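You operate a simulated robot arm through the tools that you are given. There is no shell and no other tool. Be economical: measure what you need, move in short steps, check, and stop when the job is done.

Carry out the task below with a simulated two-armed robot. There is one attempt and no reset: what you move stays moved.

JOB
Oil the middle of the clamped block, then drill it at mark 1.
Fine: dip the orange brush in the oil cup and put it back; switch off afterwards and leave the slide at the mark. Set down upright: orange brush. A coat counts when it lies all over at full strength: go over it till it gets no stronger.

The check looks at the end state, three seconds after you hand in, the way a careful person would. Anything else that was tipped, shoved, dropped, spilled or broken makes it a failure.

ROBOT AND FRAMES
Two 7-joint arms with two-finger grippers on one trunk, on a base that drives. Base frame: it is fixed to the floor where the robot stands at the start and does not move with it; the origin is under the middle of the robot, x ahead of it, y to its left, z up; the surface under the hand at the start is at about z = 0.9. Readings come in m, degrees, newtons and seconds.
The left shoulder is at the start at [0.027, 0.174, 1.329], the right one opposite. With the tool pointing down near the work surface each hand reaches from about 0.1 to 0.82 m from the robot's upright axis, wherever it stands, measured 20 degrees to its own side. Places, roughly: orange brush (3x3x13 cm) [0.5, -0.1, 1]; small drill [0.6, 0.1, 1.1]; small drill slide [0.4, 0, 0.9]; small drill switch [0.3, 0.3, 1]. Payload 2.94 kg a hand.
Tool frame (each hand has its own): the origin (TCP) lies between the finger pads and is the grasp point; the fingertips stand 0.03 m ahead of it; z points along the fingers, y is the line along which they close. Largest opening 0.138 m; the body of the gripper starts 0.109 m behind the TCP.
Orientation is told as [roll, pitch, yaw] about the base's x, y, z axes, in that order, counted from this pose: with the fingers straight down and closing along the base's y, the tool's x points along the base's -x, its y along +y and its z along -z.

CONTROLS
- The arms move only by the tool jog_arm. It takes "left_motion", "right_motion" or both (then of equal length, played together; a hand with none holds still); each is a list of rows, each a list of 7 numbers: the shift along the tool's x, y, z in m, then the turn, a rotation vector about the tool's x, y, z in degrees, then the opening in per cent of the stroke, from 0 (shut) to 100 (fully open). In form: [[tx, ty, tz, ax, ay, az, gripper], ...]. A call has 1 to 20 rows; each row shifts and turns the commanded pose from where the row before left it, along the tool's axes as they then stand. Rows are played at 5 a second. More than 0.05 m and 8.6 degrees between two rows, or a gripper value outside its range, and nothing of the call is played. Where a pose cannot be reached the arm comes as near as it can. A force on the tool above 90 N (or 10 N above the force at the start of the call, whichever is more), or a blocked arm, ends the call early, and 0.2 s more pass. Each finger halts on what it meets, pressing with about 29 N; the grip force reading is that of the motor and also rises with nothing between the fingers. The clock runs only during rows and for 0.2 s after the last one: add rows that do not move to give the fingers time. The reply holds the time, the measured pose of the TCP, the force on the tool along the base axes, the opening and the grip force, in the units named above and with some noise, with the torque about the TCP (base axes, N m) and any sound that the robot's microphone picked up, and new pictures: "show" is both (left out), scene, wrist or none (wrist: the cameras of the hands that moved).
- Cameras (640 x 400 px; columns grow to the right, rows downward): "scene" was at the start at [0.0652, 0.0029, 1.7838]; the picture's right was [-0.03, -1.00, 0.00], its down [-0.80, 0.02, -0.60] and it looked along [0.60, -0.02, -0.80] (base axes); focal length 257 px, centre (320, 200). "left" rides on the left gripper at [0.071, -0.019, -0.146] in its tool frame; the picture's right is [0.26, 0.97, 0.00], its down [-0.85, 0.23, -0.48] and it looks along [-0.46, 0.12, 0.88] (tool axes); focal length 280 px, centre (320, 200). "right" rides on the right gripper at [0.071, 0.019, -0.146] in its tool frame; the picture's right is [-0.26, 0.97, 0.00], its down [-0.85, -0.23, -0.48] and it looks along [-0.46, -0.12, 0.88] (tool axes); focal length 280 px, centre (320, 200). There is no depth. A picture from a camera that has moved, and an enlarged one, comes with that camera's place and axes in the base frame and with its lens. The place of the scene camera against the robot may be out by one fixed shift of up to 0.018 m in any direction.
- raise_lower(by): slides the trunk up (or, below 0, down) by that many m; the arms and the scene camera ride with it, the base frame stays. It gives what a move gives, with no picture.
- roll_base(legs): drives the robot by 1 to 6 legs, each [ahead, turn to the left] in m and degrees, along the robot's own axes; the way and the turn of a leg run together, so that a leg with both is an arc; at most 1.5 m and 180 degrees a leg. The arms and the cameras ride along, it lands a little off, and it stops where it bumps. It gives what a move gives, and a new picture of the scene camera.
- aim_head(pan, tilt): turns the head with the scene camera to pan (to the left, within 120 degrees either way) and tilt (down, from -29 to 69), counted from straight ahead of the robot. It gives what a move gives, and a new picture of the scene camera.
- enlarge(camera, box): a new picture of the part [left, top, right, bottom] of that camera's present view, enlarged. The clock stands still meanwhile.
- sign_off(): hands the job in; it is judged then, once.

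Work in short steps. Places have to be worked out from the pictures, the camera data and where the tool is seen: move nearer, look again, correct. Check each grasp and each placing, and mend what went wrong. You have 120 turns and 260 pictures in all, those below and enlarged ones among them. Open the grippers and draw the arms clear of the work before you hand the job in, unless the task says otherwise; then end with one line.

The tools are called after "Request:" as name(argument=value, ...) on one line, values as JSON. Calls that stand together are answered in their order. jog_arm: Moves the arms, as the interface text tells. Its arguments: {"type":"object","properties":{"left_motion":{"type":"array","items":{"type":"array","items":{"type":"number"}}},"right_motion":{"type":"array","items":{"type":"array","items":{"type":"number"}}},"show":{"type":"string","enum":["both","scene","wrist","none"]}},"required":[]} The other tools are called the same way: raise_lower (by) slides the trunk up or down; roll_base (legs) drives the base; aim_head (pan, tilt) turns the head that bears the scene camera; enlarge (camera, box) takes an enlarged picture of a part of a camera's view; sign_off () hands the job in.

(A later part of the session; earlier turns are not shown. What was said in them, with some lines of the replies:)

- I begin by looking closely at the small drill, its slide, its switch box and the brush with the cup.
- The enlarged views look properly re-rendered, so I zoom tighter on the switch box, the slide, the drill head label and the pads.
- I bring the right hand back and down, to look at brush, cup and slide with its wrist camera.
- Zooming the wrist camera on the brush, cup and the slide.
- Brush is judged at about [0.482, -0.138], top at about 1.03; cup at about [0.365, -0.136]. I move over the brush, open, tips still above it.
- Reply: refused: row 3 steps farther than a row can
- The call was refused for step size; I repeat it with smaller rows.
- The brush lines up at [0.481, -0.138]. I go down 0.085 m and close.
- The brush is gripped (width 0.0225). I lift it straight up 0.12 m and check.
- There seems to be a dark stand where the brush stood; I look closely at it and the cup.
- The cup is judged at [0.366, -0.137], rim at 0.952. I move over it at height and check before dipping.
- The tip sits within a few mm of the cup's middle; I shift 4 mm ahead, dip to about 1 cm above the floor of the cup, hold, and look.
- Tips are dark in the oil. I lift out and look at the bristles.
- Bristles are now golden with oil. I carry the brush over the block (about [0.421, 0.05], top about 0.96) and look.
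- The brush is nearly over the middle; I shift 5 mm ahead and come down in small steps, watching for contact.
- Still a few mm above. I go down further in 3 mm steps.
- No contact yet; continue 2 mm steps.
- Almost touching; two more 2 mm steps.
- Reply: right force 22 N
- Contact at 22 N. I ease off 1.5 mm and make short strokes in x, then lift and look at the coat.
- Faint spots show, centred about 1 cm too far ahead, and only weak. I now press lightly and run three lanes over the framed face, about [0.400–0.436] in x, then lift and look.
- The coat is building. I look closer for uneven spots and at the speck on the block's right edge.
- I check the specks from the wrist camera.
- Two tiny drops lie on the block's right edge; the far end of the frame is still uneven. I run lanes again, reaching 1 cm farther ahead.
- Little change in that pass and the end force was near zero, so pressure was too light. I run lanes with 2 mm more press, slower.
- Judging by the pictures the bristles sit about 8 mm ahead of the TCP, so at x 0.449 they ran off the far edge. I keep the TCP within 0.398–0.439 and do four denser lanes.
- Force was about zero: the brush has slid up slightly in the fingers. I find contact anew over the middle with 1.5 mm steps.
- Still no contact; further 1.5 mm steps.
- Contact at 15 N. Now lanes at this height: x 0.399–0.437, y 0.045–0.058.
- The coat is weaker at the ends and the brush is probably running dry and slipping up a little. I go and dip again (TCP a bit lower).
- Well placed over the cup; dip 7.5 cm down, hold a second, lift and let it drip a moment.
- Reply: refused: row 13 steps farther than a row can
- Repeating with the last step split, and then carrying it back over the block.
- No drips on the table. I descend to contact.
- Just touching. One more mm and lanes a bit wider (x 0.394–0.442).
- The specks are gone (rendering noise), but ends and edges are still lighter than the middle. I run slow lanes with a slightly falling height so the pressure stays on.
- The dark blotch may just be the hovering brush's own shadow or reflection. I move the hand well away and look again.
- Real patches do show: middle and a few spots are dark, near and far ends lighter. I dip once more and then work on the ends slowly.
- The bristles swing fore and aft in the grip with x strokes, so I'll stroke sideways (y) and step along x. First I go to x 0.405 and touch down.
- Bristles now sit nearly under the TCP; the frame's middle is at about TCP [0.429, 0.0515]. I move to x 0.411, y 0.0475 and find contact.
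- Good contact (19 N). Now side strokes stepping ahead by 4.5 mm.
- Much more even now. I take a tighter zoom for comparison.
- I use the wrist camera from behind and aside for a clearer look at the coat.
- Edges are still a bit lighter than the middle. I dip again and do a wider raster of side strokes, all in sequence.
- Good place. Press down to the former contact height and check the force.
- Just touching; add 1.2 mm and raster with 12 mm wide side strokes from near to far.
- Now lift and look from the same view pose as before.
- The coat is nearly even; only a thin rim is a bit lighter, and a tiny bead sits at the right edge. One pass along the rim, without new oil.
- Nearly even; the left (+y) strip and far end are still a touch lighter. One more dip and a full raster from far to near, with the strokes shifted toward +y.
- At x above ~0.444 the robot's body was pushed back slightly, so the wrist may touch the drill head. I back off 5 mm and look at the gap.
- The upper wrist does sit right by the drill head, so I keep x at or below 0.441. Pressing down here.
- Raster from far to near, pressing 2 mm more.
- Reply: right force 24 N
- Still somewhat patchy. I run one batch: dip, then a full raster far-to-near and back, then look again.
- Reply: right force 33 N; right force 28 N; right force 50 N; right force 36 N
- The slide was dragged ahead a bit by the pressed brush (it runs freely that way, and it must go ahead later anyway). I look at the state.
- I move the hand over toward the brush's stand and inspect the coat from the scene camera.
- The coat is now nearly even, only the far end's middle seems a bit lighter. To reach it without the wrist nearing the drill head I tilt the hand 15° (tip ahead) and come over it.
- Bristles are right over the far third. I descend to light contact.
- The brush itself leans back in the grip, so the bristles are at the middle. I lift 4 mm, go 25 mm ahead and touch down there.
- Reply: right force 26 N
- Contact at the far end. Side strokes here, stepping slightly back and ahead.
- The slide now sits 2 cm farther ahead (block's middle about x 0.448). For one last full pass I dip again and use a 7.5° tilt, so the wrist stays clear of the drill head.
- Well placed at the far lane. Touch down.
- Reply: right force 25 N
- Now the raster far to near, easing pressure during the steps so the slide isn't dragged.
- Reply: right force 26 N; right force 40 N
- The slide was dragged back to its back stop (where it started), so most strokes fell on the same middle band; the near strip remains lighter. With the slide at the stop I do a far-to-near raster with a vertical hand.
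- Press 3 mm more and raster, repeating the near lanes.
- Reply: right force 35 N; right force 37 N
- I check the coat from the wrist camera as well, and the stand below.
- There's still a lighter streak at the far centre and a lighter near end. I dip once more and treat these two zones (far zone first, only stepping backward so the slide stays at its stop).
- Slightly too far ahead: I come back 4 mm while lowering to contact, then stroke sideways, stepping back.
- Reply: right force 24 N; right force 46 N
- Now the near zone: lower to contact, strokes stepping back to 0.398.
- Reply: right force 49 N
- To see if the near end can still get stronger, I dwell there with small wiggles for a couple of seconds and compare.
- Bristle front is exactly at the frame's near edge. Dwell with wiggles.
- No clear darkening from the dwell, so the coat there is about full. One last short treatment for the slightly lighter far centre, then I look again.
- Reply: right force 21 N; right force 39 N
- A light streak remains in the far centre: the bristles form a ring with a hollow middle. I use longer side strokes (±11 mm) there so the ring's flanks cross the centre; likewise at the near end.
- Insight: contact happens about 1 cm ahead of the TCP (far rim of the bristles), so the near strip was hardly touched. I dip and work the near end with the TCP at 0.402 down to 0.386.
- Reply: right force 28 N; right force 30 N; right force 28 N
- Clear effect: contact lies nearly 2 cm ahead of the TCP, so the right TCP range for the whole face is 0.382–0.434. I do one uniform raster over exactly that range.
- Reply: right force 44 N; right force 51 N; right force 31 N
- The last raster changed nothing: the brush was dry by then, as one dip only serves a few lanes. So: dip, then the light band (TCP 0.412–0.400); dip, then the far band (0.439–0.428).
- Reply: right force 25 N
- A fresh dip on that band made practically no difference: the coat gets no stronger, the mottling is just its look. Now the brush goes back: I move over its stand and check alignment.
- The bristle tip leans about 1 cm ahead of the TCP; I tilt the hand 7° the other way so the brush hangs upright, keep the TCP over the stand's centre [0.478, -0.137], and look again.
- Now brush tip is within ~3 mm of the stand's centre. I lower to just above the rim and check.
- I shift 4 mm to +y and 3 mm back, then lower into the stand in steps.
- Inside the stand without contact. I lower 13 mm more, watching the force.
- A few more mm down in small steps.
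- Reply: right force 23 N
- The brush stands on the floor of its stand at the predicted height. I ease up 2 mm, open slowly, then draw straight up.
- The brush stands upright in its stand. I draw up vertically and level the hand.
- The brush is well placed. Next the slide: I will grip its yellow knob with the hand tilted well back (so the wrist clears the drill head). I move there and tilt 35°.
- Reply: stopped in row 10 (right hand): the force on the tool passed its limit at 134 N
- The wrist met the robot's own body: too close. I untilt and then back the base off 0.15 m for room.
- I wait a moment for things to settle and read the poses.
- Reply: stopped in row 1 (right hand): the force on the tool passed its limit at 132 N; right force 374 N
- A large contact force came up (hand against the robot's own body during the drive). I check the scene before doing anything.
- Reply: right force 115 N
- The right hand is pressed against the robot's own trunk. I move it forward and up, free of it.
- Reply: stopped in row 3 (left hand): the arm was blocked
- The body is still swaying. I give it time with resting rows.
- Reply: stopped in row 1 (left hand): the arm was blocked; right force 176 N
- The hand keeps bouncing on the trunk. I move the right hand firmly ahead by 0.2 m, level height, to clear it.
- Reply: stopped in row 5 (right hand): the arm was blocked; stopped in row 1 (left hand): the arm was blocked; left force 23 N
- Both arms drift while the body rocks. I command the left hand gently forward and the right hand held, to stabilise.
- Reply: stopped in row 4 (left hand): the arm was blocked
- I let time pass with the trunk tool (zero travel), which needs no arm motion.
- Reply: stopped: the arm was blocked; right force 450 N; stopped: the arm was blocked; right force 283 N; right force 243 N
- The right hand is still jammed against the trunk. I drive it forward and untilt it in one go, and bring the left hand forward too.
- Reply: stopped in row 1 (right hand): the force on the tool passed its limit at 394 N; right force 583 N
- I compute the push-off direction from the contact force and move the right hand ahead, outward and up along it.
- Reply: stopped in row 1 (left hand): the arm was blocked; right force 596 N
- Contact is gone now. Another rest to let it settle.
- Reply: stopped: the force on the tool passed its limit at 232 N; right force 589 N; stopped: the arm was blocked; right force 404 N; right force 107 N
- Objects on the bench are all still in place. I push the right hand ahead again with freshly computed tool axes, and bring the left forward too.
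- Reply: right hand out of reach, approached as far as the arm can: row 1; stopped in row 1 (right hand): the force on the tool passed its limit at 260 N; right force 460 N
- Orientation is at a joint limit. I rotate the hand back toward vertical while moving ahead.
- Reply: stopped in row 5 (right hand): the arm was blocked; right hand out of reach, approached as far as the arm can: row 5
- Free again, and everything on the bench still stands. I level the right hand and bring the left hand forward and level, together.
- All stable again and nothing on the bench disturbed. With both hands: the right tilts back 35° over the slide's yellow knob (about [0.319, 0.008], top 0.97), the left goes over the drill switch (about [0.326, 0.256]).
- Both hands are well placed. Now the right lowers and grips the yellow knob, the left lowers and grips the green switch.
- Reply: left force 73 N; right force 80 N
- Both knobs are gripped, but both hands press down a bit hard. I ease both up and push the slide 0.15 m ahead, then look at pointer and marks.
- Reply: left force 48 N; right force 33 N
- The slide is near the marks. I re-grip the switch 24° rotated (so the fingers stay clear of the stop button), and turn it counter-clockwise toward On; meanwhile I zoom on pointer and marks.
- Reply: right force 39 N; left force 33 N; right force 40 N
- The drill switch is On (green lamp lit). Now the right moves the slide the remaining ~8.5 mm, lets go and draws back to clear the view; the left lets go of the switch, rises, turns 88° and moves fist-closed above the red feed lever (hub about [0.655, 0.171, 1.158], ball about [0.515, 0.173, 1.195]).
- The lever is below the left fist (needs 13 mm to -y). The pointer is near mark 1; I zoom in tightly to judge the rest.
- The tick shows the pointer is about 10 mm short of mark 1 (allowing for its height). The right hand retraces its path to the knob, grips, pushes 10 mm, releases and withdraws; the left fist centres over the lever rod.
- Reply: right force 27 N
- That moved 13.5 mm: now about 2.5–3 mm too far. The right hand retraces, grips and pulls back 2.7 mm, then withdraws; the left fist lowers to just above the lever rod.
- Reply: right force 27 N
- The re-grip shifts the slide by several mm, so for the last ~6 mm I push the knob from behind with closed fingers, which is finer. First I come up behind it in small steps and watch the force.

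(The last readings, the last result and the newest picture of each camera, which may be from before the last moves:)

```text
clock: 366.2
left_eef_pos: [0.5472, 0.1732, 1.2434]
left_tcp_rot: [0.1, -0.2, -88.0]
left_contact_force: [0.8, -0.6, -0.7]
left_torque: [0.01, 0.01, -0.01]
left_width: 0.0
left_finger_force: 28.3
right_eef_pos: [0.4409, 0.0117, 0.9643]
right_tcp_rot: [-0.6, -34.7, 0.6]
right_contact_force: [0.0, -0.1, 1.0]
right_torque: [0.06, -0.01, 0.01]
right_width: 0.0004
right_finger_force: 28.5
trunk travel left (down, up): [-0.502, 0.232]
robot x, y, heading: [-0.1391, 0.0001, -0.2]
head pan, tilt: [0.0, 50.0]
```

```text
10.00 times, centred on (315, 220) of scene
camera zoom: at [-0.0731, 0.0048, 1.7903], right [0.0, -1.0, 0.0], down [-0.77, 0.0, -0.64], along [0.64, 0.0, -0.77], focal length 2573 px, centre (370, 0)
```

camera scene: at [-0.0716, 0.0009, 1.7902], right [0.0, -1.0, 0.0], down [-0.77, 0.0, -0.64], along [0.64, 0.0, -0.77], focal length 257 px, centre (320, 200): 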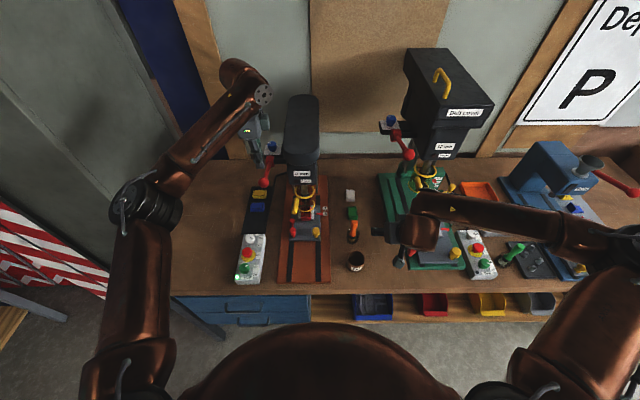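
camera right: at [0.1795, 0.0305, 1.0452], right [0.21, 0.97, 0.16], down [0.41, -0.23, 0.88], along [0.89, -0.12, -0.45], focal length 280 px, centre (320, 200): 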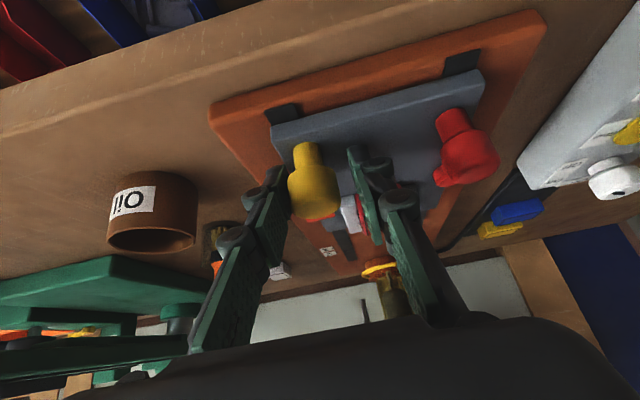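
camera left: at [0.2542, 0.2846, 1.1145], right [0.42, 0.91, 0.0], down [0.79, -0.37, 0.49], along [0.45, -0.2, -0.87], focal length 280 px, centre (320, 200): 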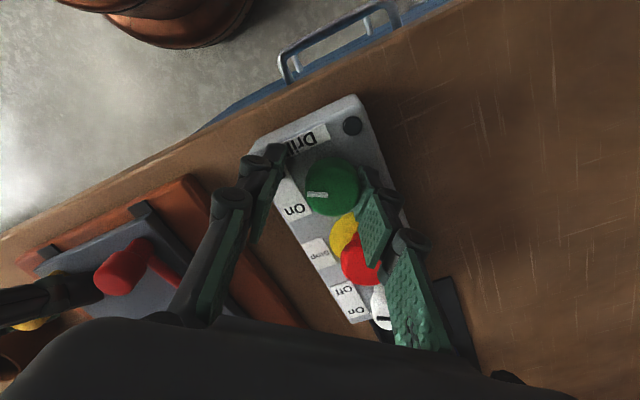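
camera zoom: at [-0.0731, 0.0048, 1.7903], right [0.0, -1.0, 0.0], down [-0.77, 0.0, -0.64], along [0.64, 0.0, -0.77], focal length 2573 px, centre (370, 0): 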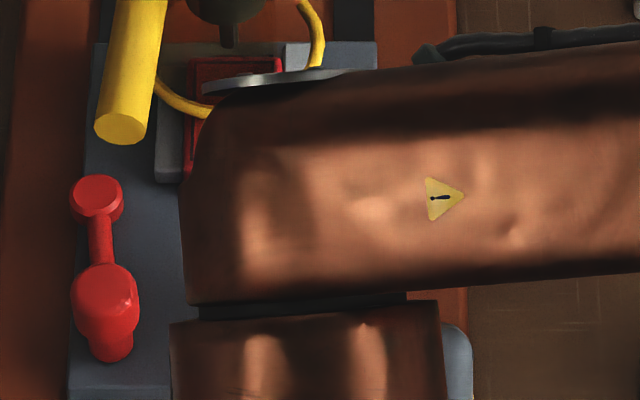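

No contact yet at 0.441. I advance in 2.5 mm steps to 0.451, reading the force each time.

Request:
jog_arm(right_motion=[[-0.0021, 0, 0.0014, 0, 0, 0, 0], [0, 0, 0, 0, 0, 0, 0]], show="none")

Request:
jog_arm(right_motion=[[-0.0021, 0, 0.0014, 0, 0, 0, 0], [0, 0, 0, 0, 0, 0, 0]], show="none")

Request:
jog_arm(right_motion=[[-0.0021, 0, 0.0014, 0, 0, 0, 0], [0, 0, 0, 0, 0, 0, 0]], show="none")

Request:
jog_arm(right_motion=[[-0.0021, 0, 0.0014, 0, 0, 0, 0], [0, 0, 0, 0, 0, 0, 0]], show="none")

Request:
enlarge(camera="scene", box=[296, 200, 328, 216])

```text
clock: 366.8
left_eef_pos: [0.547, 0.173, 1.2433]
left_tcp_rot: [0.1, -0.1, -88.1]
left_contact_force: [-0.3, 0.1, -0.9]
left_torque: [0.0, 0.05, 0.0]
left_width: 0.0001
left_finger_force: 28.5
right_eef_pos: [0.4446, 0.0109, 0.964]
right_tcp_rot: [-0.6, -34.7, 0.5]
right_contact_force: [0.1, 0.2, 1.1]
right_torque: [0.01, 0.01, -0.04]
right_width: 0.0
right_finger_force: 28.6
trunk travel left (down, up): [-0.502, 0.232]
robot x, y, heading: [-0.14, 0.0021, -0.2]
head pan, tilt: [0.0, 50.0]
```

```text
clock: 367.4
left_eef_pos: [0.5468, 0.1725, 1.2436]
left_tcp_rot: [0.1, -0.1, -88.0]
left_contact_force: [-0.3, -0.1, -0.7]
left_torque: [-0.01, 0.0, -0.01]
left_width: 0.0
left_finger_force: 27.8
right_eef_pos: [0.4476, 0.011, 0.9636]
right_tcp_rot: [-0.6, -34.7, 0.4]
right_contact_force: [-2.0, 0.1, 0.7]
right_torque: [0.02, 0.03, -0.01]
right_width: 0.0002
right_finger_force: 27.9
trunk travel left (down, up): [-0.502, 0.232]
robot x, y, heading: [-0.1406, -0.0, -0.4]
head pan, tilt: [0.0, 50.0]
```

```text
clock: 368.0
left_eef_pos: [0.5472, 0.173, 1.2441]
left_tcp_rot: [0.2, -0.2, -88.0]
left_contact_force: [0.0, -0.8, -0.3]
left_torque: [0.01, -0.03, 0.01]
left_width: 0.0002
left_finger_force: 27.8
right_eef_pos: [0.4501, 0.011, 0.9642]
right_tcp_rot: [-0.6, -34.8, 0.5]
right_contact_force: [0.3, 0.7, 0.4]
right_torque: [-0.01, -0.01, 0.0]
right_width: 0.0
right_finger_force: 28.8
trunk travel left (down, up): [-0.502, 0.232]
robot x, y, heading: [-0.1369, -0.004, -0.1]
head pan, tilt: [0.0, 50.0]
```

```text
clock: 368.6
left_eef_pos: [0.5474, 0.1721, 1.2439]
left_tcp_rot: [0.2, 0.0, -87.8]
left_contact_force: [-0.3, 0.8, -0.1]
left_torque: [0.05, 0.0, -0.02]
left_width: 0.0
left_finger_force: 28.1
right_eef_pos: [0.4532, 0.011, 0.9648]
right_tcp_rot: [-0.6, -34.7, 0.5]
right_contact_force: [0.0, 0.2, 0.3]
right_torque: [-0.04, 0.02, 0.01]
right_width: 0.0002
right_finger_force: 29.1
trunk travel left (down, up): [-0.502, 0.232]
robot x, y, heading: [-0.1378, 0.0013, -0.2]
head pan, tilt: [0.0, 50.0]
```

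```text
16.00 times, centred on (312, 208) of scene
camera zoom: at [-0.073, 0.0048, 1.7903], right [0.0, -1.0, 0.0], down [-0.77, 0.0, -0.64], along [0.64, 0.0, -0.77], focal length 4116 px, centre (448, 72)
```

zoom: 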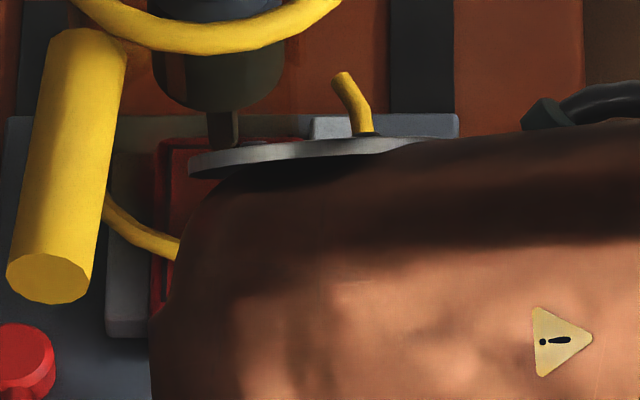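

The slide's far edge shows it moved about 9 mm: now some 2–3 mm past the mark (it slides with almost no force). I go over the knob and nudge it back from the front in 2 mm steps, watching the slide's far edge.

Request:
jog_arm(right_motion=[[-0.0201, 0, -0.0287, 0, 0, 0, 0], [-0.0201, 0, -0.0287, 0, 0, 0, 0], [-0.034, 0, 0.0238, 0, 0, 0, 0], [-0.034, 0, 0.0238, 0, 0, 0, 0], [0.0201, 0, 0.0287, 0, 0, 0, 0], [0.0201, 0, 0.0287, 0, 0, 0, 0], [0, 0, 0, 0, 0, 0, 0], [0.0033, 0, -0.0023, 0, 0, 0, 0], [0, 0, 0, 0, 0, 0, 0]], show="none")

Request:
enlarge(camera="scene", box=[300, 196, 332, 212])

Request:
jog_arm(right_motion=[[0.0025, 0, -0.0017, 0, 0, 0, 0], [0, 0, 0, 0, 0, 0, 0]], show="none")

Request:
enlarge(camera="scene", box=[300, 196, 332, 212])

Request:
jog_arm(right_motion=[[0.0016, 0, -0.0011, 0, 0, 0, 0], [0, 0, 0, 0, 0, 0, 0]], show="none")

Request:
enlarge(camera="scene", box=[300, 196, 332, 212])

```text
clock: 370.6
left_eef_pos: [0.547, 0.1729, 1.2442]
left_tcp_rot: [0.1, 0.0, -87.9]
left_contact_force: [0.6, -0.3, 0.6]
left_torque: [-0.04, 0.0, 0.03]
left_width: 0.0004
left_finger_force: 29.0
right_eef_pos: [0.5311, 0.0118, 0.9641]
right_tcp_rot: [-0.6, -34.7, 0.4]
right_contact_force: [-0.2, -2.7, 9.7]
right_torque: [-0.05, -0.03, 0.01]
right_width: 0.0062
right_finger_force: 28.6
trunk travel left (down, up): [-0.502, 0.232]
robot x, y, heading: [-0.1408, -0.0027, -0.4]
head pan, tilt: [0.0, 50.0]
```

```text
16.00 times, centred on (316, 204) of scene
camera zoom: at [-0.074, 0.0043, 1.7904], right [-0.01, -1.0, 0.0], down [-0.77, 0.0, -0.64], along [0.64, 0.0, -0.77], focal length 4116 px, centre (384, 136)
```

zoom: 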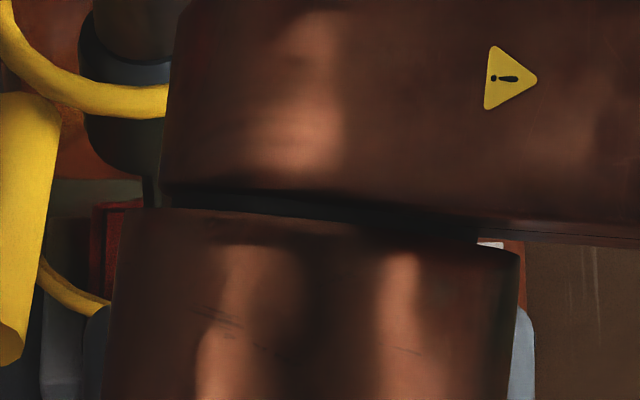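

```text
clock: 371.2
left_eef_pos: [0.5474, 0.173, 1.245]
left_tcp_rot: [0.1, 0.0, -88.0]
left_contact_force: [-0.7, -0.2, 0.2]
left_torque: [-0.01, 0.02, 0.0]
left_width: 0.0
left_finger_force: 28.5
right_eef_pos: [0.5285, 0.0099, 0.9639]
right_tcp_rot: [-0.4, -34.7, 0.4]
right_contact_force: [5.8, 0.4, 12.8]
right_torque: [-0.02, -0.23, 0.0]
right_width: 0.0058
right_finger_force: 28.3
trunk travel left (down, up): [-0.502, 0.232]
robot x, y, heading: [-0.1389, 0.0007, -0.5]
head pan, tilt: [0.0, 50.0]
```

```text
16.00 times, centred on (316, 204) of scene
camera zoom: at [-0.0736, 0.0047, 1.7904], right [0.0, -1.0, 0.0], down [-0.77, 0.0, -0.64], along [0.64, 0.0, -0.77], focal length 4116 px, centre (384, 136)
```

zoom: 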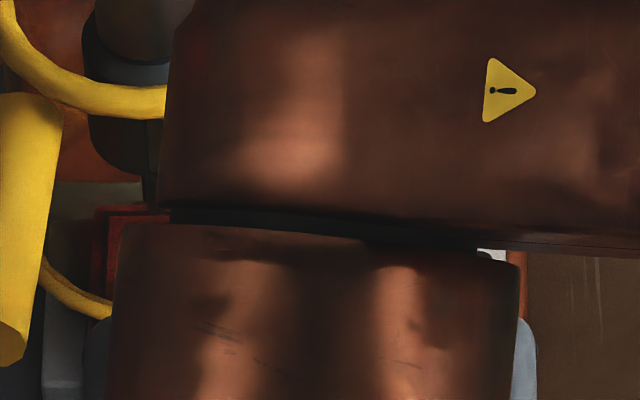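

```text
clock: 371.8
left_eef_pos: [0.5464, 0.1731, 1.2454]
left_tcp_rot: [0.2, -0.1, -88.1]
left_contact_force: [0.4, -0.7, -0.7]
left_torque: [0.01, 0.01, 0.0]
left_width: 0.0
left_finger_force: 27.6
right_eef_pos: [0.5242, 0.0108, 0.9637]
right_tcp_rot: [-0.6, -34.8, 0.6]
right_contact_force: [3.1, -1.4, 17.6]
right_torque: [0.0, -0.2, 0.04]
right_width: 0.0058
right_finger_force: 28.8
trunk travel left (down, up): [-0.502, 0.232]
robot x, y, heading: [-0.1389, 0.0017, -0.6]
head pan, tilt: [0.0, 50.0]
```

```text
16.00 times, centred on (316, 204) of scene
camera zoom: at [-0.0747, 0.0046, 1.7905], right [-0.01, -1.0, 0.0], down [-0.77, 0.0, -0.64], along [0.64, 0.0, -0.77], focal length 4116 px, centre (384, 136)
```

zoom: 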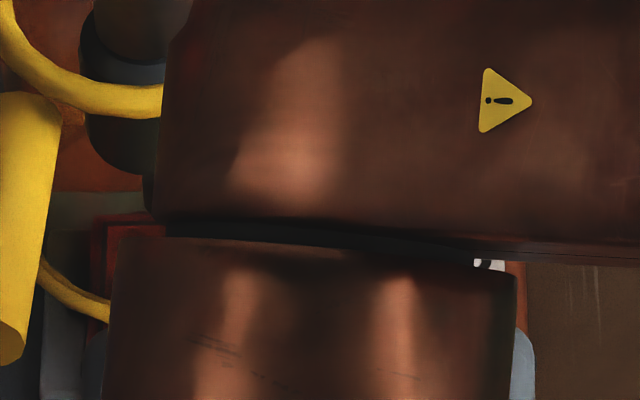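

The far edge now reads within about 2 mm of the mark. I lift the right hand away clear, check the pointer, and then the left fist swings the feed lever down along its arc to about 45°.

Request:
jog_arm(right_motion=[[-0.0033, 0, 0.0023, 0, 0, 0, 0], [-0.0229, 0, -0.0328, 0, 0, 0, 0], [-0.0229, 0, -0.0328, 0, 0, 0, 0], [-0.0229, 0, -0.0328, 0, 0, 0, 0], [0, -0.04, -0.02, 0, 0, 0, 0], [0, -0.04, -0.02, 0, 0, 0, 0], [0, -0.04, -0.02, 0, 0, 0, 0], [0, -0.04, -0.02, 0, 0, 0, 0], [0, -0.04, -0.02, 0, 0, 0, 0], [0, -0.04, 0, 0, 0, 0, 0], [0, 0, 0, 0, 0, 0, 0]], show="none")

Request:
enlarge(camera="scene", box=[312, 203, 328, 219])

Request:
jog_arm(left_motion=[[0, 0.003, 0.0104, 0, 0, 0, 0], [0, 0.0028, 0.0104, 0, 0, 0, 0], [0, -0.0023, 0.0092, 0, 0, 0, 0], [0, -0.0023, 0.0092, 0, 0, 0, 0], [0, -0.0007, 0.0094, 0, 0, 0, 0], [0, -0.0007, 0.0094, 0, 0, 0, 0], [0, 0.001, 0.0094, 0, 0, 0, 0], [0, 0.001, 0.0094, 0, 0, 0, 0], [0, 0.0026, 0.0091, 0, 0, 0, 0], [0, 0.0026, 0.0091, 0, 0, 0, 0], [0, 0.0041, 0.0085, 0, 0, 0, 0], [0, 0.0041, 0.0085, 0, 0, 0, 0], [0, 0.0056, 0.0077, 0, 0, 0, 0], [0, 0.0056, 0.0077, 0, 0, 0, 0], [0, 0, 0, 0, 0, 0, 0], [0, 0, 0, 0, 0, 0, 0]], show="none")

Request:
enlarge(camera="scene", box=[230, 120, 350, 230])

Request:
enlarge(camera="left", box=[160, 40, 480, 300])

```text
clock: 374.2
left_eef_pos: [0.5475, 0.1754, 1.2425]
left_tcp_rot: [0.1, -0.1, -87.9]
left_contact_force: [0.0, -1.0, -0.6]
left_torque: [-0.04, -0.01, -0.01]
left_width: 0.0
left_finger_force: 28.9
right_eef_pos: [0.4735, -0.2257, 1.1675]
right_tcp_rot: [-0.7, -34.7, 0.6]
right_contact_force: [0.0, 0.3, -1.0]
right_torque: [-0.05, 0.01, 0.0]
right_width: 0.0001
right_finger_force: 28.4
trunk travel left (down, up): [-0.502, 0.232]
robot x, y, heading: [-0.1408, 0.0003, -0.1]
head pan, tilt: [0.0, 50.0]
```

```text
16.00 times, centred on (320, 211) of scene
camera zoom: at [-0.0726, 0.0062, 1.7903], right [0.0, -1.0, 0.0], down [-0.77, 0.0, -0.64], along [0.64, 0.0, -0.77], focal length 4116 px, centre (320, 24)
```

zoom: 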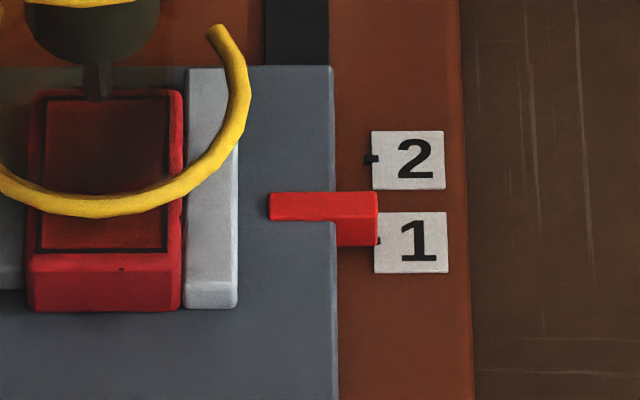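

```text
clock: 376.0
left_eef_pos: [0.5512, 0.1724, 1.1879]
left_tcp_rot: [1.9, -0.2, -88.0]
left_contact_force: [-22.5, 1.4, 28.3]
left_torque: [0.11, 0.39, 0.02]
left_width: 0.0
left_finger_force: 28.0
right_eef_pos: [0.4698, -0.2266, 1.1688]
right_tcp_rot: [-0.5, -34.7, 0.5]
right_contact_force: [0.1, -0.5, 0.5]
right_torque: [-0.02, 0.0, -0.03]
right_width: 0.0003
right_finger_force: 28.7
trunk travel left (down, up): [-0.502, 0.232]
robot x, y, heading: [-0.1412, -0.001, 0.0]
head pan, tilt: [0.0, 50.0]
stopped in row 9 (left hand): the force on the tool passed its limit at 94 N (the readings are from after the stop); the commanded pose is now the measured one
```

```text
3.64 times, centred on (290, 175) of scene
camera zoom: at [-0.0777, 0.0035, 1.7899], right [0.0, -1.0, 0.0], down [-0.76, 0.0, -0.64], along [0.64, 0.0, -0.76], focal length 936 px, centre (429, 291)
```

zoom: 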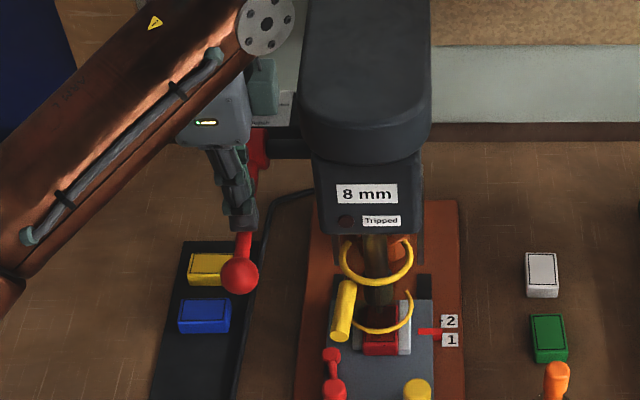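

```text
1.54 times, centred on (320, 170) of left
camera zoom: at [0.524, 0.2425, 1.3335], right [0.95, 0.3, 0.03], down [0.24, -0.84, 0.49], along [0.17, -0.46, -0.87], focal length 431 px, centre (320, 246)
```

zoom: 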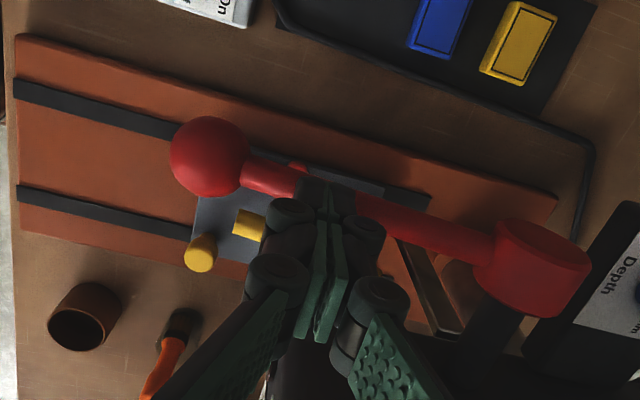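

The lever swings and the spindle came down until it met resistance (94 N, my feed was too quick). I go on feeding slowly along the arc, about 2° per row.

Request:
jog_arm(left_motion=[[0, 0.0004, 0.0038, 0, 0, 0, 0], [0, 0.0004, 0.0038, 0, 0, 0, 0], [0, 0.0004, 0.0038, 0, 0, 0, 0], [0, 0.0004, 0.0038, 0, 0, 0, 0], [0, 0.0004, 0.0038, 0, 0, 0, 0], [0, 0.001, 0.0036, 0, 0, 0, 0], [0, 0.001, 0.0036, 0, 0, 0, 0], [0, 0.001, 0.0036, 0, 0, 0, 0], [0, 0.001, 0.0036, 0, 0, 0, 0], [0, 0.001, 0.0036, 0, 0, 0, 0], [0, 0.0016, 0.0034, 0, 0, 0, 0], [0, 0.0016, 0.0034, 0, 0, 0, 0], [0, 0.0016, 0.0034, 0, 0, 0, 0], [0, 0.0016, 0.0034, 0, 0, 0, 0], [0, 0.0016, 0.0034, 0, 0, 0, 0]], show="none")

Request:
enlarge(camera="scene", box=[285, 160, 335, 220])

Request:
enlarge(camera="left", box=[160, 40, 480, 300])

```text
clock: 378.6
left_eef_pos: [0.5582, 0.1707, 1.1591]
left_tcp_rot: [2.5, -0.3, -88.2]
left_contact_force: [-48.1, 1.1, 33.6]
left_torque: [0.14, 0.94, 0.13]
left_width: 0.0001
left_finger_force: 28.2
right_eef_pos: [0.4669, -0.224, 1.1708]
right_tcp_rot: [-0.6, -34.9, 0.6]
right_contact_force: [0.6, 0.5, -0.5]
right_torque: [0.0, 0.02, -0.04]
right_width: 0.0003
right_finger_force: 28.7
trunk travel left (down, up): [-0.502, 0.232]
robot x, y, heading: [-0.1395, -0.0031, 0.0]
head pan, tilt: [0.0, 50.0]
stopped in row 13 (left hand): the force on the tool passed its limit at 91 N (the readings are from after the stop); the commanded pose is now the measured one
```

```text
6.67 times, centred on (310, 190) of scene
camera zoom: at [-0.0833, 0.0038, 1.79], right [0.0, -1.0, 0.0], down [-0.76, 0.0, -0.65], along [0.65, 0.0, -0.76], focal length 1715 px, centre (387, 267)
```

zoom: 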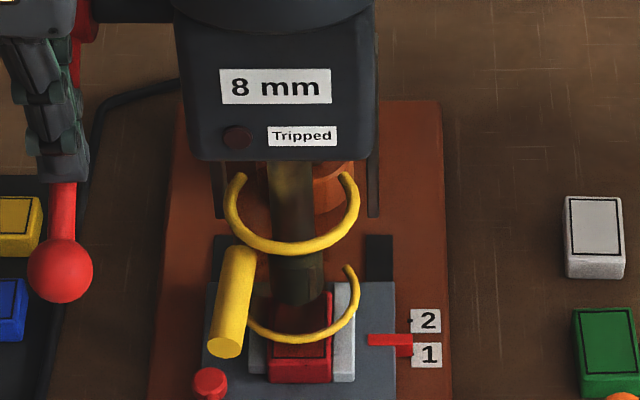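

```text
1.54 times, centred on (320, 170) of left
camera zoom: at [0.5308, 0.2419, 1.3037], right [0.96, 0.29, 0.04], down [0.24, -0.84, 0.49], along [0.18, -0.46, -0.87], focal length 431 px, centre (320, 246)
```

zoom: 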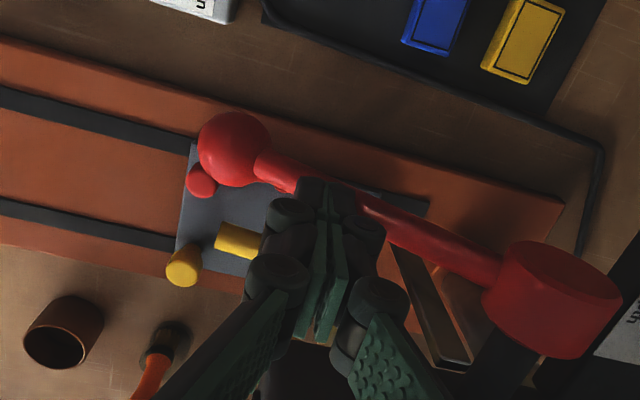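

The bit is going in (not tripped). I continue with slower feed in three calls to the end stop, look, then ease the fist up so the lever can return, and look again.

Request:
jog_arm(left_motion=[[0, 0.0007, 0.0018, 0, 0, 0, 0], [0, 0.0007, 0.0018, 0, 0, 0, 0], [0, 0.0007, 0.0018, 0, 0, 0, 0], [0, 0.0007, 0.0018, 0, 0, 0, 0], [0, 0.0007, 0.0018, 0, 0, 0, 0], [0, 0.0007, 0.0018, 0, 0, 0, 0], [0, 0.0007, 0.0018, 0, 0, 0, 0], [0, 0.0007, 0.0018, 0, 0, 0, 0], [0, 0.0007, 0.0018, 0, 0, 0, 0], [0, 0.0007, 0.0018, 0, 0, 0, 0], [0, 0.0007, 0.0018, 0, 0, 0, 0], [0, 0.0007, 0.0018, 0, 0, 0, 0], [0, 0.0008, 0.0018, 0, 0, 0, 0], [0, 0.0008, 0.0018, 0, 0, 0, 0]], show="none")

Request:
jog_arm(left_motion=[[0, 0.001, 0.0017, 0, 0, 0, 0], [0, 0.001, 0.0017, 0, 0, 0, 0], [0, 0.001, 0.0017, 0, 0, 0, 0], [0, 0.001, 0.0017, 0, 0, 0, 0], [0, 0.001, 0.0017, 0, 0, 0, 0], [0, 0.001, 0.0017, 0, 0, 0, 0], [0, 0.001, 0.0017, 0, 0, 0, 0], [0, 0.001, 0.0017, 0, 0, 0, 0], [0, 0.001, 0.0017, 0, 0, 0, 0], [0, 0.001, 0.0017, 0, 0, 0, 0], [0, 0.001, 0.0017, 0, 0, 0, 0], [0, 0.001, 0.0017, 0, 0, 0, 0]], show="none")

Request:
jog_arm(left_motion=[[0, 0.0012, 0.0016, 0, 0, 0, 0], [0, 0.0012, 0.0016, 0, 0, 0, 0], [0, 0.0012, 0.0016, 0, 0, 0, 0], [0, 0.0012, 0.0016, 0, 0, 0, 0], [0, 0.0012, 0.0016, 0, 0, 0, 0], [0, 0.0012, 0.0016, 0, 0, 0, 0], [0, 0.0012, 0.0016, 0, 0, 0, 0], [0, 0.0012, 0.0016, 0, 0, 0, 0], [0, 0.0012, 0.0016, 0, 0, 0, 0], [0, 0.0012, 0.0016, 0, 0, 0, 0]], show="none")

Request:
enlarge(camera="scene", box=[275, 160, 335, 220])

Request:
enlarge(camera="left", box=[160, 40, 480, 300])

```text
clock: 381.6
left_eef_pos: [0.5732, 0.1719, 1.1337]
left_tcp_rot: [2.9, -0.3, -88.0]
left_contact_force: [-29.3, -1.6, 40.9]
left_torque: [0.12, 0.23, 0.09]
left_width: 0.0
left_finger_force: 28.0
right_eef_pos: [0.4665, -0.2266, 1.1722]
right_tcp_rot: [-0.6, -35.0, 0.5]
right_contact_force: [0.6, 0.4, 0.6]
right_torque: [-0.02, 0.01, -0.03]
right_width: 0.0001
right_finger_force: 28.3
trunk travel left (down, up): [-0.502, 0.232]
robot x, y, heading: [-0.1416, -0.0016, -0.0]
head pan, tilt: [0.0, 50.0]
```

```text
clock: 383.1
left_eef_pos: [0.5737, 0.1702, 1.1328]
left_tcp_rot: [2.6, 0.0, -88.5]
left_contact_force: [-62.1, -1.6, 42.0]
left_torque: [0.12, 1.06, 0.19]
left_width: 0.0
left_finger_force: 28.4
right_eef_pos: [0.4648, -0.225, 1.1722]
right_tcp_rot: [-0.7, -35.1, 0.7]
right_contact_force: [0.1, 0.9, 0.3]
right_torque: [-0.04, 0.02, -0.03]
right_width: 0.0
right_finger_force: 28.6
trunk travel left (down, up): [-0.502, 0.232]
robot x, y, heading: [-0.1418, -0.0002, -0.1]
head pan, tilt: [0.0, 50.0]
stopped in row 7 (left hand): the force on the tool passed its limit at 91 N (the readings are from after the stop); the commanded pose is now the measured one
```

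```text
clock: 383.9
left_eef_pos: [0.5732, 0.1705, 1.1344]
left_tcp_rot: [2.2, 0.3, -88.8]
left_contact_force: [-63.5, -2.9, 40.2]
left_torque: [0.08, 1.11, 0.18]
left_width: 0.0001
left_finger_force: 27.9
right_eef_pos: [0.4651, -0.2245, 1.1722]
right_tcp_rot: [-0.6, -35.2, 0.6]
right_contact_force: [0.2, -0.1, -0.7]
right_torque: [-0.03, -0.03, -0.04]
right_width: 0.0001
right_finger_force: 28.4
trunk travel left (down, up): [-0.502, 0.232]
robot x, y, heading: [-0.145, 0.0005, -0.0]
head pan, tilt: [0.0, 50.0]
stopped in row 3 (left hand): the force on the tool passed its limit at 92 N (the readings are from after the stop); the commanded pose is now the measured one
```

```text
6.67 times, centred on (305, 190) of scene
camera zoom: at [-0.0874, 0.0039, 1.7907], right [0.0, -1.0, 0.0], down [-0.76, 0.0, -0.65], along [0.65, 0.0, -0.76], focal length 1715 px, centre (420, 267)
```

zoom: 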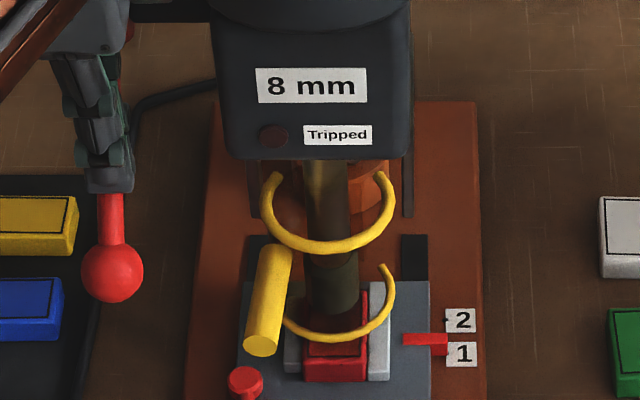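

```text
1.54 times, centred on (320, 170) of left
camera zoom: at [0.5469, 0.2401, 1.2795], right [0.96, 0.28, 0.04], down [0.23, -0.85, 0.48], along [0.17, -0.45, -0.88], focal length 431 px, centre (320, 246)
```

zoom: 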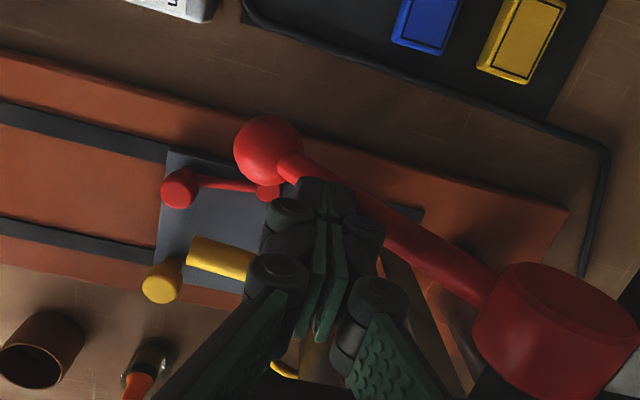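

The lever reached a firm end stop (no more motion at 91 N) with the chuck right down at the block: full depth. Now I let the lever come back up, check it, and carry the left hand over to the switch, turning it back to yaw 0.

Request:
jog_arm(left_motion=[[0, -0.003, -0.012, 0, 0, 0, 0], [0, -0.003, -0.015, 0, 0, 0, 0], [0, -0.003, -0.015, 0, 0, 0, 0], [0, -0.003, -0.015, 0, 0, 0, 0], [0, -0.002, -0.02, 0, 0, 0, 0], [0, 0, -0.03, 0, 0, 0, 0], [0, 0, -0.03, 0, 0, 0, 0], [0, 0, 0, 0, 0, 0, 0], [0, 0, 0, 0, 0, 0, 0]], show="none")

Request:
enlarge(camera="scene", box=[230, 120, 350, 230])

Request:
jog_arm(left_motion=[[0.0145, -0.0387, 0, 0, 0, 0, 20], [0.0145, -0.0387, 0, 0, 0, 0, 42], [0.0145, -0.0387, 0, 0, 0, 0, 42], [0.0145, -0.0387, 0, 0, 0, 0, 42], [0.0145, -0.0387, 0, 0, 0, 0, 42], [0.0145, -0.0387, 0, 0, 0, 0, 42], [0, 0, 0.0215, 0, 0, -8, 42], [0, 0, 0.0215, 0, 0, -8, 42], [0, 0, 0.0215, 0, 0, -8, 42], [0, 0, 0.0215, 0, 0, -8, 42], [0, 0, 0.0215, 0, 0, -8, 42], [0, 0, 0.0215, 0, 0, -8, 42], [0, 0, 0.0215, 0, 0, -8, 42], [0, 0, 0.0215, 0, 0, -8, 42], [0, 0, 0.0215, 0, 0, -8, 42], [0, 0, 0.0215, 0, 0, -8, 42], [0, 0, 0, 0, 0, -8, 42], [0, 0, 0, 0, 0, 0, 42]], show="none")

Request:
enlarge(camera="left", box=[180, 40, 460, 320])

```text
clock: 385.9
left_eef_pos: [0.5667, 0.1714, 1.2605]
left_tcp_rot: [2.1, 0.2, -88.4]
left_contact_force: [0.0, 0.5, 0.1]
left_torque: [-0.01, 0.0, 0.0]
left_width: 0.0
left_finger_force: 28.4
right_eef_pos: [0.4728, -0.2251, 1.1682]
right_tcp_rot: [-0.7, -34.7, 0.6]
right_contact_force: [-0.4, 0.5, -0.2]
right_torque: [0.01, -0.02, 0.04]
right_width: 0.0003
right_finger_force: 28.2
trunk travel left (down, up): [-0.502, 0.232]
robot x, y, heading: [-0.1384, 0.0002, -0.2]
head pan, tilt: [0.0, 50.0]
```

```text
3.64 times, centred on (290, 175) of scene
camera zoom: at [-0.0739, 0.0047, 1.7903], right [0.0, -1.0, 0.0], down [-0.77, 0.0, -0.64], along [0.64, 0.0, -0.77], focal length 936 px, centre (429, 291)
```

zoom: 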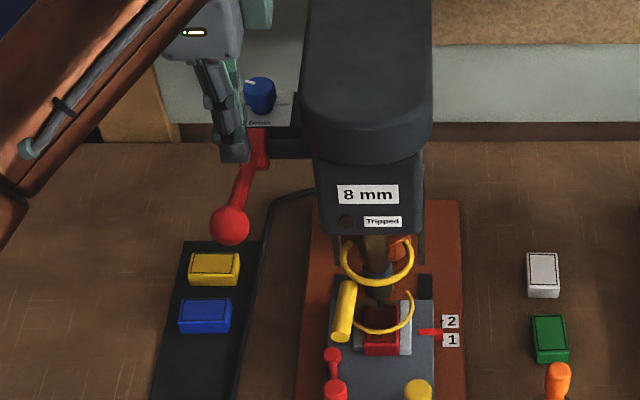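

```text
clock: 389.6
left_eef_pos: [0.3397, 0.2521, 1.0366]
left_tcp_rot: [0.3, -2.1, -0.3]
left_contact_force: [1.0, -0.9, -0.2]
left_torque: [0.0, 0.03, -0.03]
left_width: 0.0579
left_finger_force: 0.1
right_eef_pos: [0.4737, -0.2255, 1.169]
right_tcp_rot: [-0.6, -34.7, 0.5]
right_contact_force: [0.5, -0.8, -0.1]
right_torque: [0.0, -0.01, 0.0]
right_width: 0.0
right_finger_force: 28.6
trunk travel left (down, up): [-0.502, 0.232]
robot x, y, heading: [-0.1427, -0.0013, -0.2]
head pan, tilt: [0.0, 50.0]
```

```text
1.43 times, centred on (320, 180) of left
camera zoom: at [0.2634, 0.2328, 1.1805], right [-0.26, 0.97, 0.0], down [0.83, 0.22, 0.51], along [0.49, 0.13, -0.86], focal length 401 px, centre (320, 229)
```

zoom: 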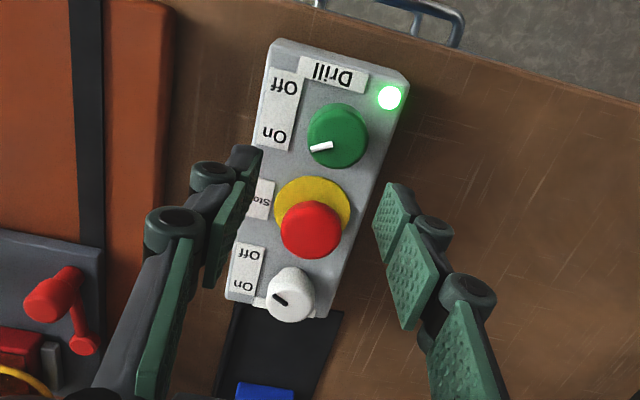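

Lever and spindle are back up, "Tripped" stays dark. Now the left hand centres over the green switch, lowers, grips and turns it back to Off.

Request:
jog_arm(left_motion=[[0.01, 0.007, 0.02, 0, 0, 0, 42], [0, 0, 0.025, 0, 0, 0, 42], [0, 0, 0.0235, 0, 0, 0, 42], [0, 0, 0, 0, 0, 0, 20], [0, 0, 0, 0, 0, 0, 0], [0, 0, 0, 0, 0, 0, 0], [0, 0, 0, 0, 0, 0, 0], [0, 0, 0, 0, 0, 8, 0], [0, 0, 0, 0, 0, 8, 0], [0, 0, 0, 0, 0, 8, 0], [0, 0, 0, 0, 0, 8, 0], [0, 0, 0, 0, 0, 8, 0], [0, 0, 0, 0, 0, 8, 0], [0, 0, 0, 0, 0, 8, 0], [0, 0, 0, 0, 0, 8, 0], [0, 0, 0, 0, 0, 0, 0]], show="none")

Request:
enlarge(camera="left", box=[180, 40, 460, 320])

Request:
enlarge(camera="scene", box=[312, 203, 328, 219])

```text
clock: 393.1
left_eef_pos: [0.3301, 0.2542, 0.9703]
left_tcp_rot: [2.2, -0.8, -64.9]
left_contact_force: [-6.8, -30.8, 28.7]
left_torque: [-0.58, 0.59, 0.31]
left_width: 0.0326
left_finger_force: 44.7
right_eef_pos: [0.471, -0.2296, 1.1688]
right_tcp_rot: [-0.3, -34.8, 0.4]
right_contact_force: [-0.7, -0.3, 1.0]
right_torque: [-0.02, -0.01, -0.01]
right_width: 0.0
right_finger_force: 27.9
trunk travel left (down, up): [-0.502, 0.232]
robot x, y, heading: [-0.1391, -0.0017, -0.1]
head pan, tilt: [0.0, 50.0]
```

```text
1.43 times, centred on (320, 180) of left
camera zoom: at [0.2767, 0.3094, 1.1149], right [0.76, 0.65, 0.03], down [0.55, -0.67, 0.5], along [0.34, -0.36, -0.87], focal length 401 px, centre (320, 229)
```

zoom: 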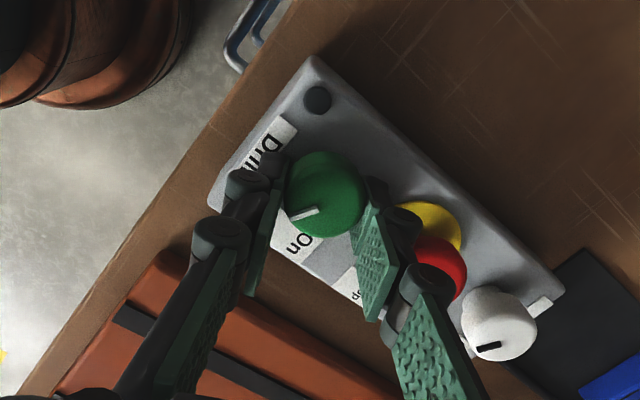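

```text
16.00 times, centred on (320, 211) of scene
camera zoom: at [-0.0772, -0.002, 1.7905], right [0.0, -1.0, 0.0], down [-0.76, 0.0, -0.64], along [0.64, 0.0, -0.76], focal length 4116 px, centre (320, 24)
5 turns are left
```

zoom: 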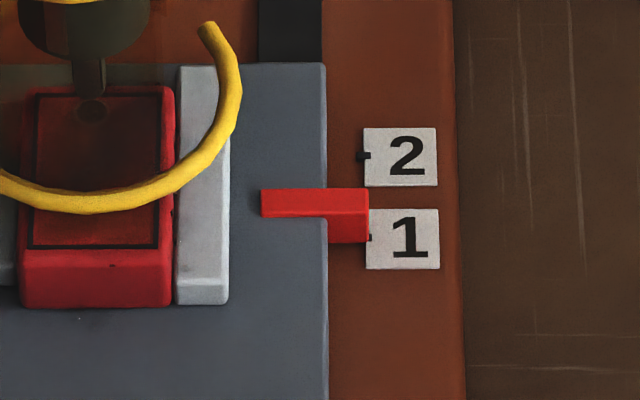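

The switch is Off (lamp dark), a hole is visible in the oiled block, and the pointer stands at mark 1. I let go of the switch, raise the left hand clear and open the right gripper, then take a last look.

Request:
jog_arm(left_motion=[[0, 0, 0, 0, 0, 0, 30], [0, 0, 0, 0, 0, 0, 42], [0, 0, 0, 0, 0, 0, 42], [0, 0, 0, 0, 0, 0, 42], [0, 0, -0.03, 0, 0, 0, 42], [0, 0, -0.04, 0, 0, 0, 42], [0, 0, -0.04, 0, 0, 0, 42], [0, 0, -0.04, 0, 0, 0, 60], [0, 0, -0.04, 0, 0, 0, 80], [0, 0, -0.04, 0, 0, 0, 100], [0, 0, -0.04, 0, 0, 0, 100], [0, 0, 0, 0, 0, 0, 100]], right_motion=[[0, 0, 0, 0, 0, 0, 20], [0, 0, 0, 0, 0, 0, 40], [0, 0, 0, 0, 0, 0, 60], [0, 0, -0.03, 0, 0, 0, 60], [0, 0, -0.03, 0, 0, 0, 60], [0, 0, 0, 0, 0, 0, 60], [0, 0, 0, 0, 0, 0, 60], [0, 0, 0, 0, 0, 0, 60], [0, 0, 0, 0, 0, 0, 60], [0, 0, 0, 0, 0, 0, 60], [0, 0, 0, 0, 0, 0, 60], [0, 0, 0, 0, 0, 0, 60]], show="scene")

Request:
enlarge(camera="scene", box=[225, 150, 385, 290])

Request:
enlarge(camera="left", box=[180, 20, 460, 300])

```text
clock: 395.6
left_eef_pos: [0.3204, 0.2602, 1.239]
left_tcp_rot: [2.0, -0.7, -64.3]
left_contact_force: [-0.3, 0.2, 0.3]
left_torque: [0.0, 0.02, 0.02]
left_width: 0.1378
left_finger_force: 0.2
right_eef_pos: [0.4391, -0.2266, 1.2187]
right_tcp_rot: [-0.6, -34.7, 0.6]
right_contact_force: [0.1, 0.3, 0.8]
right_torque: [-0.03, -0.01, -0.03]
right_width: 0.0828
right_finger_force: 0.1
trunk travel left (down, up): [-0.502, 0.232]
robot x, y, heading: [-0.1392, -0.002, -0.4]
head pan, tilt: [0.0, 50.0]
camera scene: at [-0.0733, 0.0051, 1.7902], right [0.0, -1.0, 0.0], down [-0.77, 0.0, -0.64], along [0.64, 0.0, -0.77], focal length 257 px, centre (320, 200)
```

scene: 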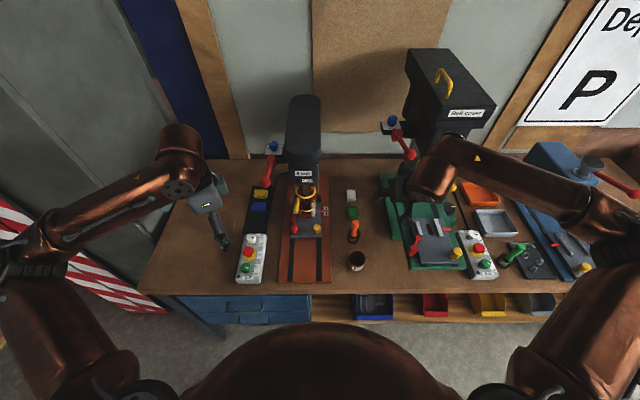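

```text
2.86 times, centred on (305, 220) of scene
camera zoom: at [-0.0733, 0.0051, 1.7902], right [0.0, -1.0, 0.0], down [-0.77, 0.0, -0.64], along [0.64, 0.0, -0.77], focal length 735 px, centre (363, 143)
```

zoom: 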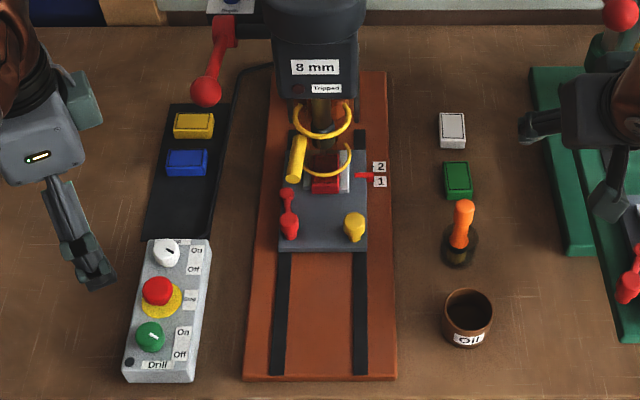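

```text
1.43 times, centred on (320, 160) of left
camera zoom: at [0.2673, 0.3149, 1.3836], right [0.76, 0.65, 0.03], down [0.56, -0.67, 0.49], along [0.34, -0.36, -0.87], focal length 401 px, centre (320, 257)
4 turns are left
```

zoom: 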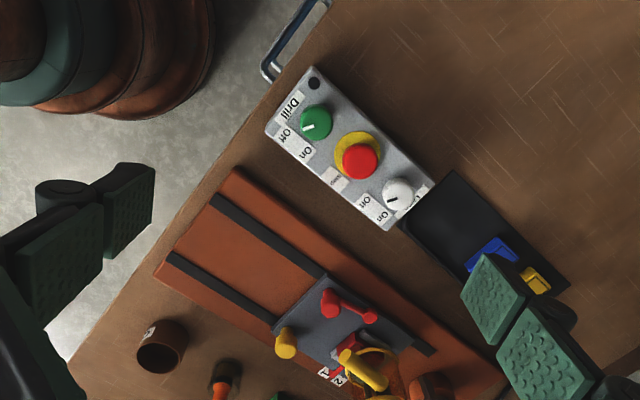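

The switch is off with its lamp dark, the slide is at mark 1, the brush stands upright in its stand, and both hands are open and clear. I hand in the job.

Request:
sign_off()

```text
The job is handed in.
```

I handed the job in: the block is oiled and drilled to the feed lever's end stop, with the slide at mark 1. Three things may not be exact. The pointer probably sits 2–3 mm past the mark. The coat still looks mottled, though a fresh dip no longer made it darker. I also saw what may be small oil drops on the block's edge and the slide plate. The drill is off, and the brush stands upright in its stand.
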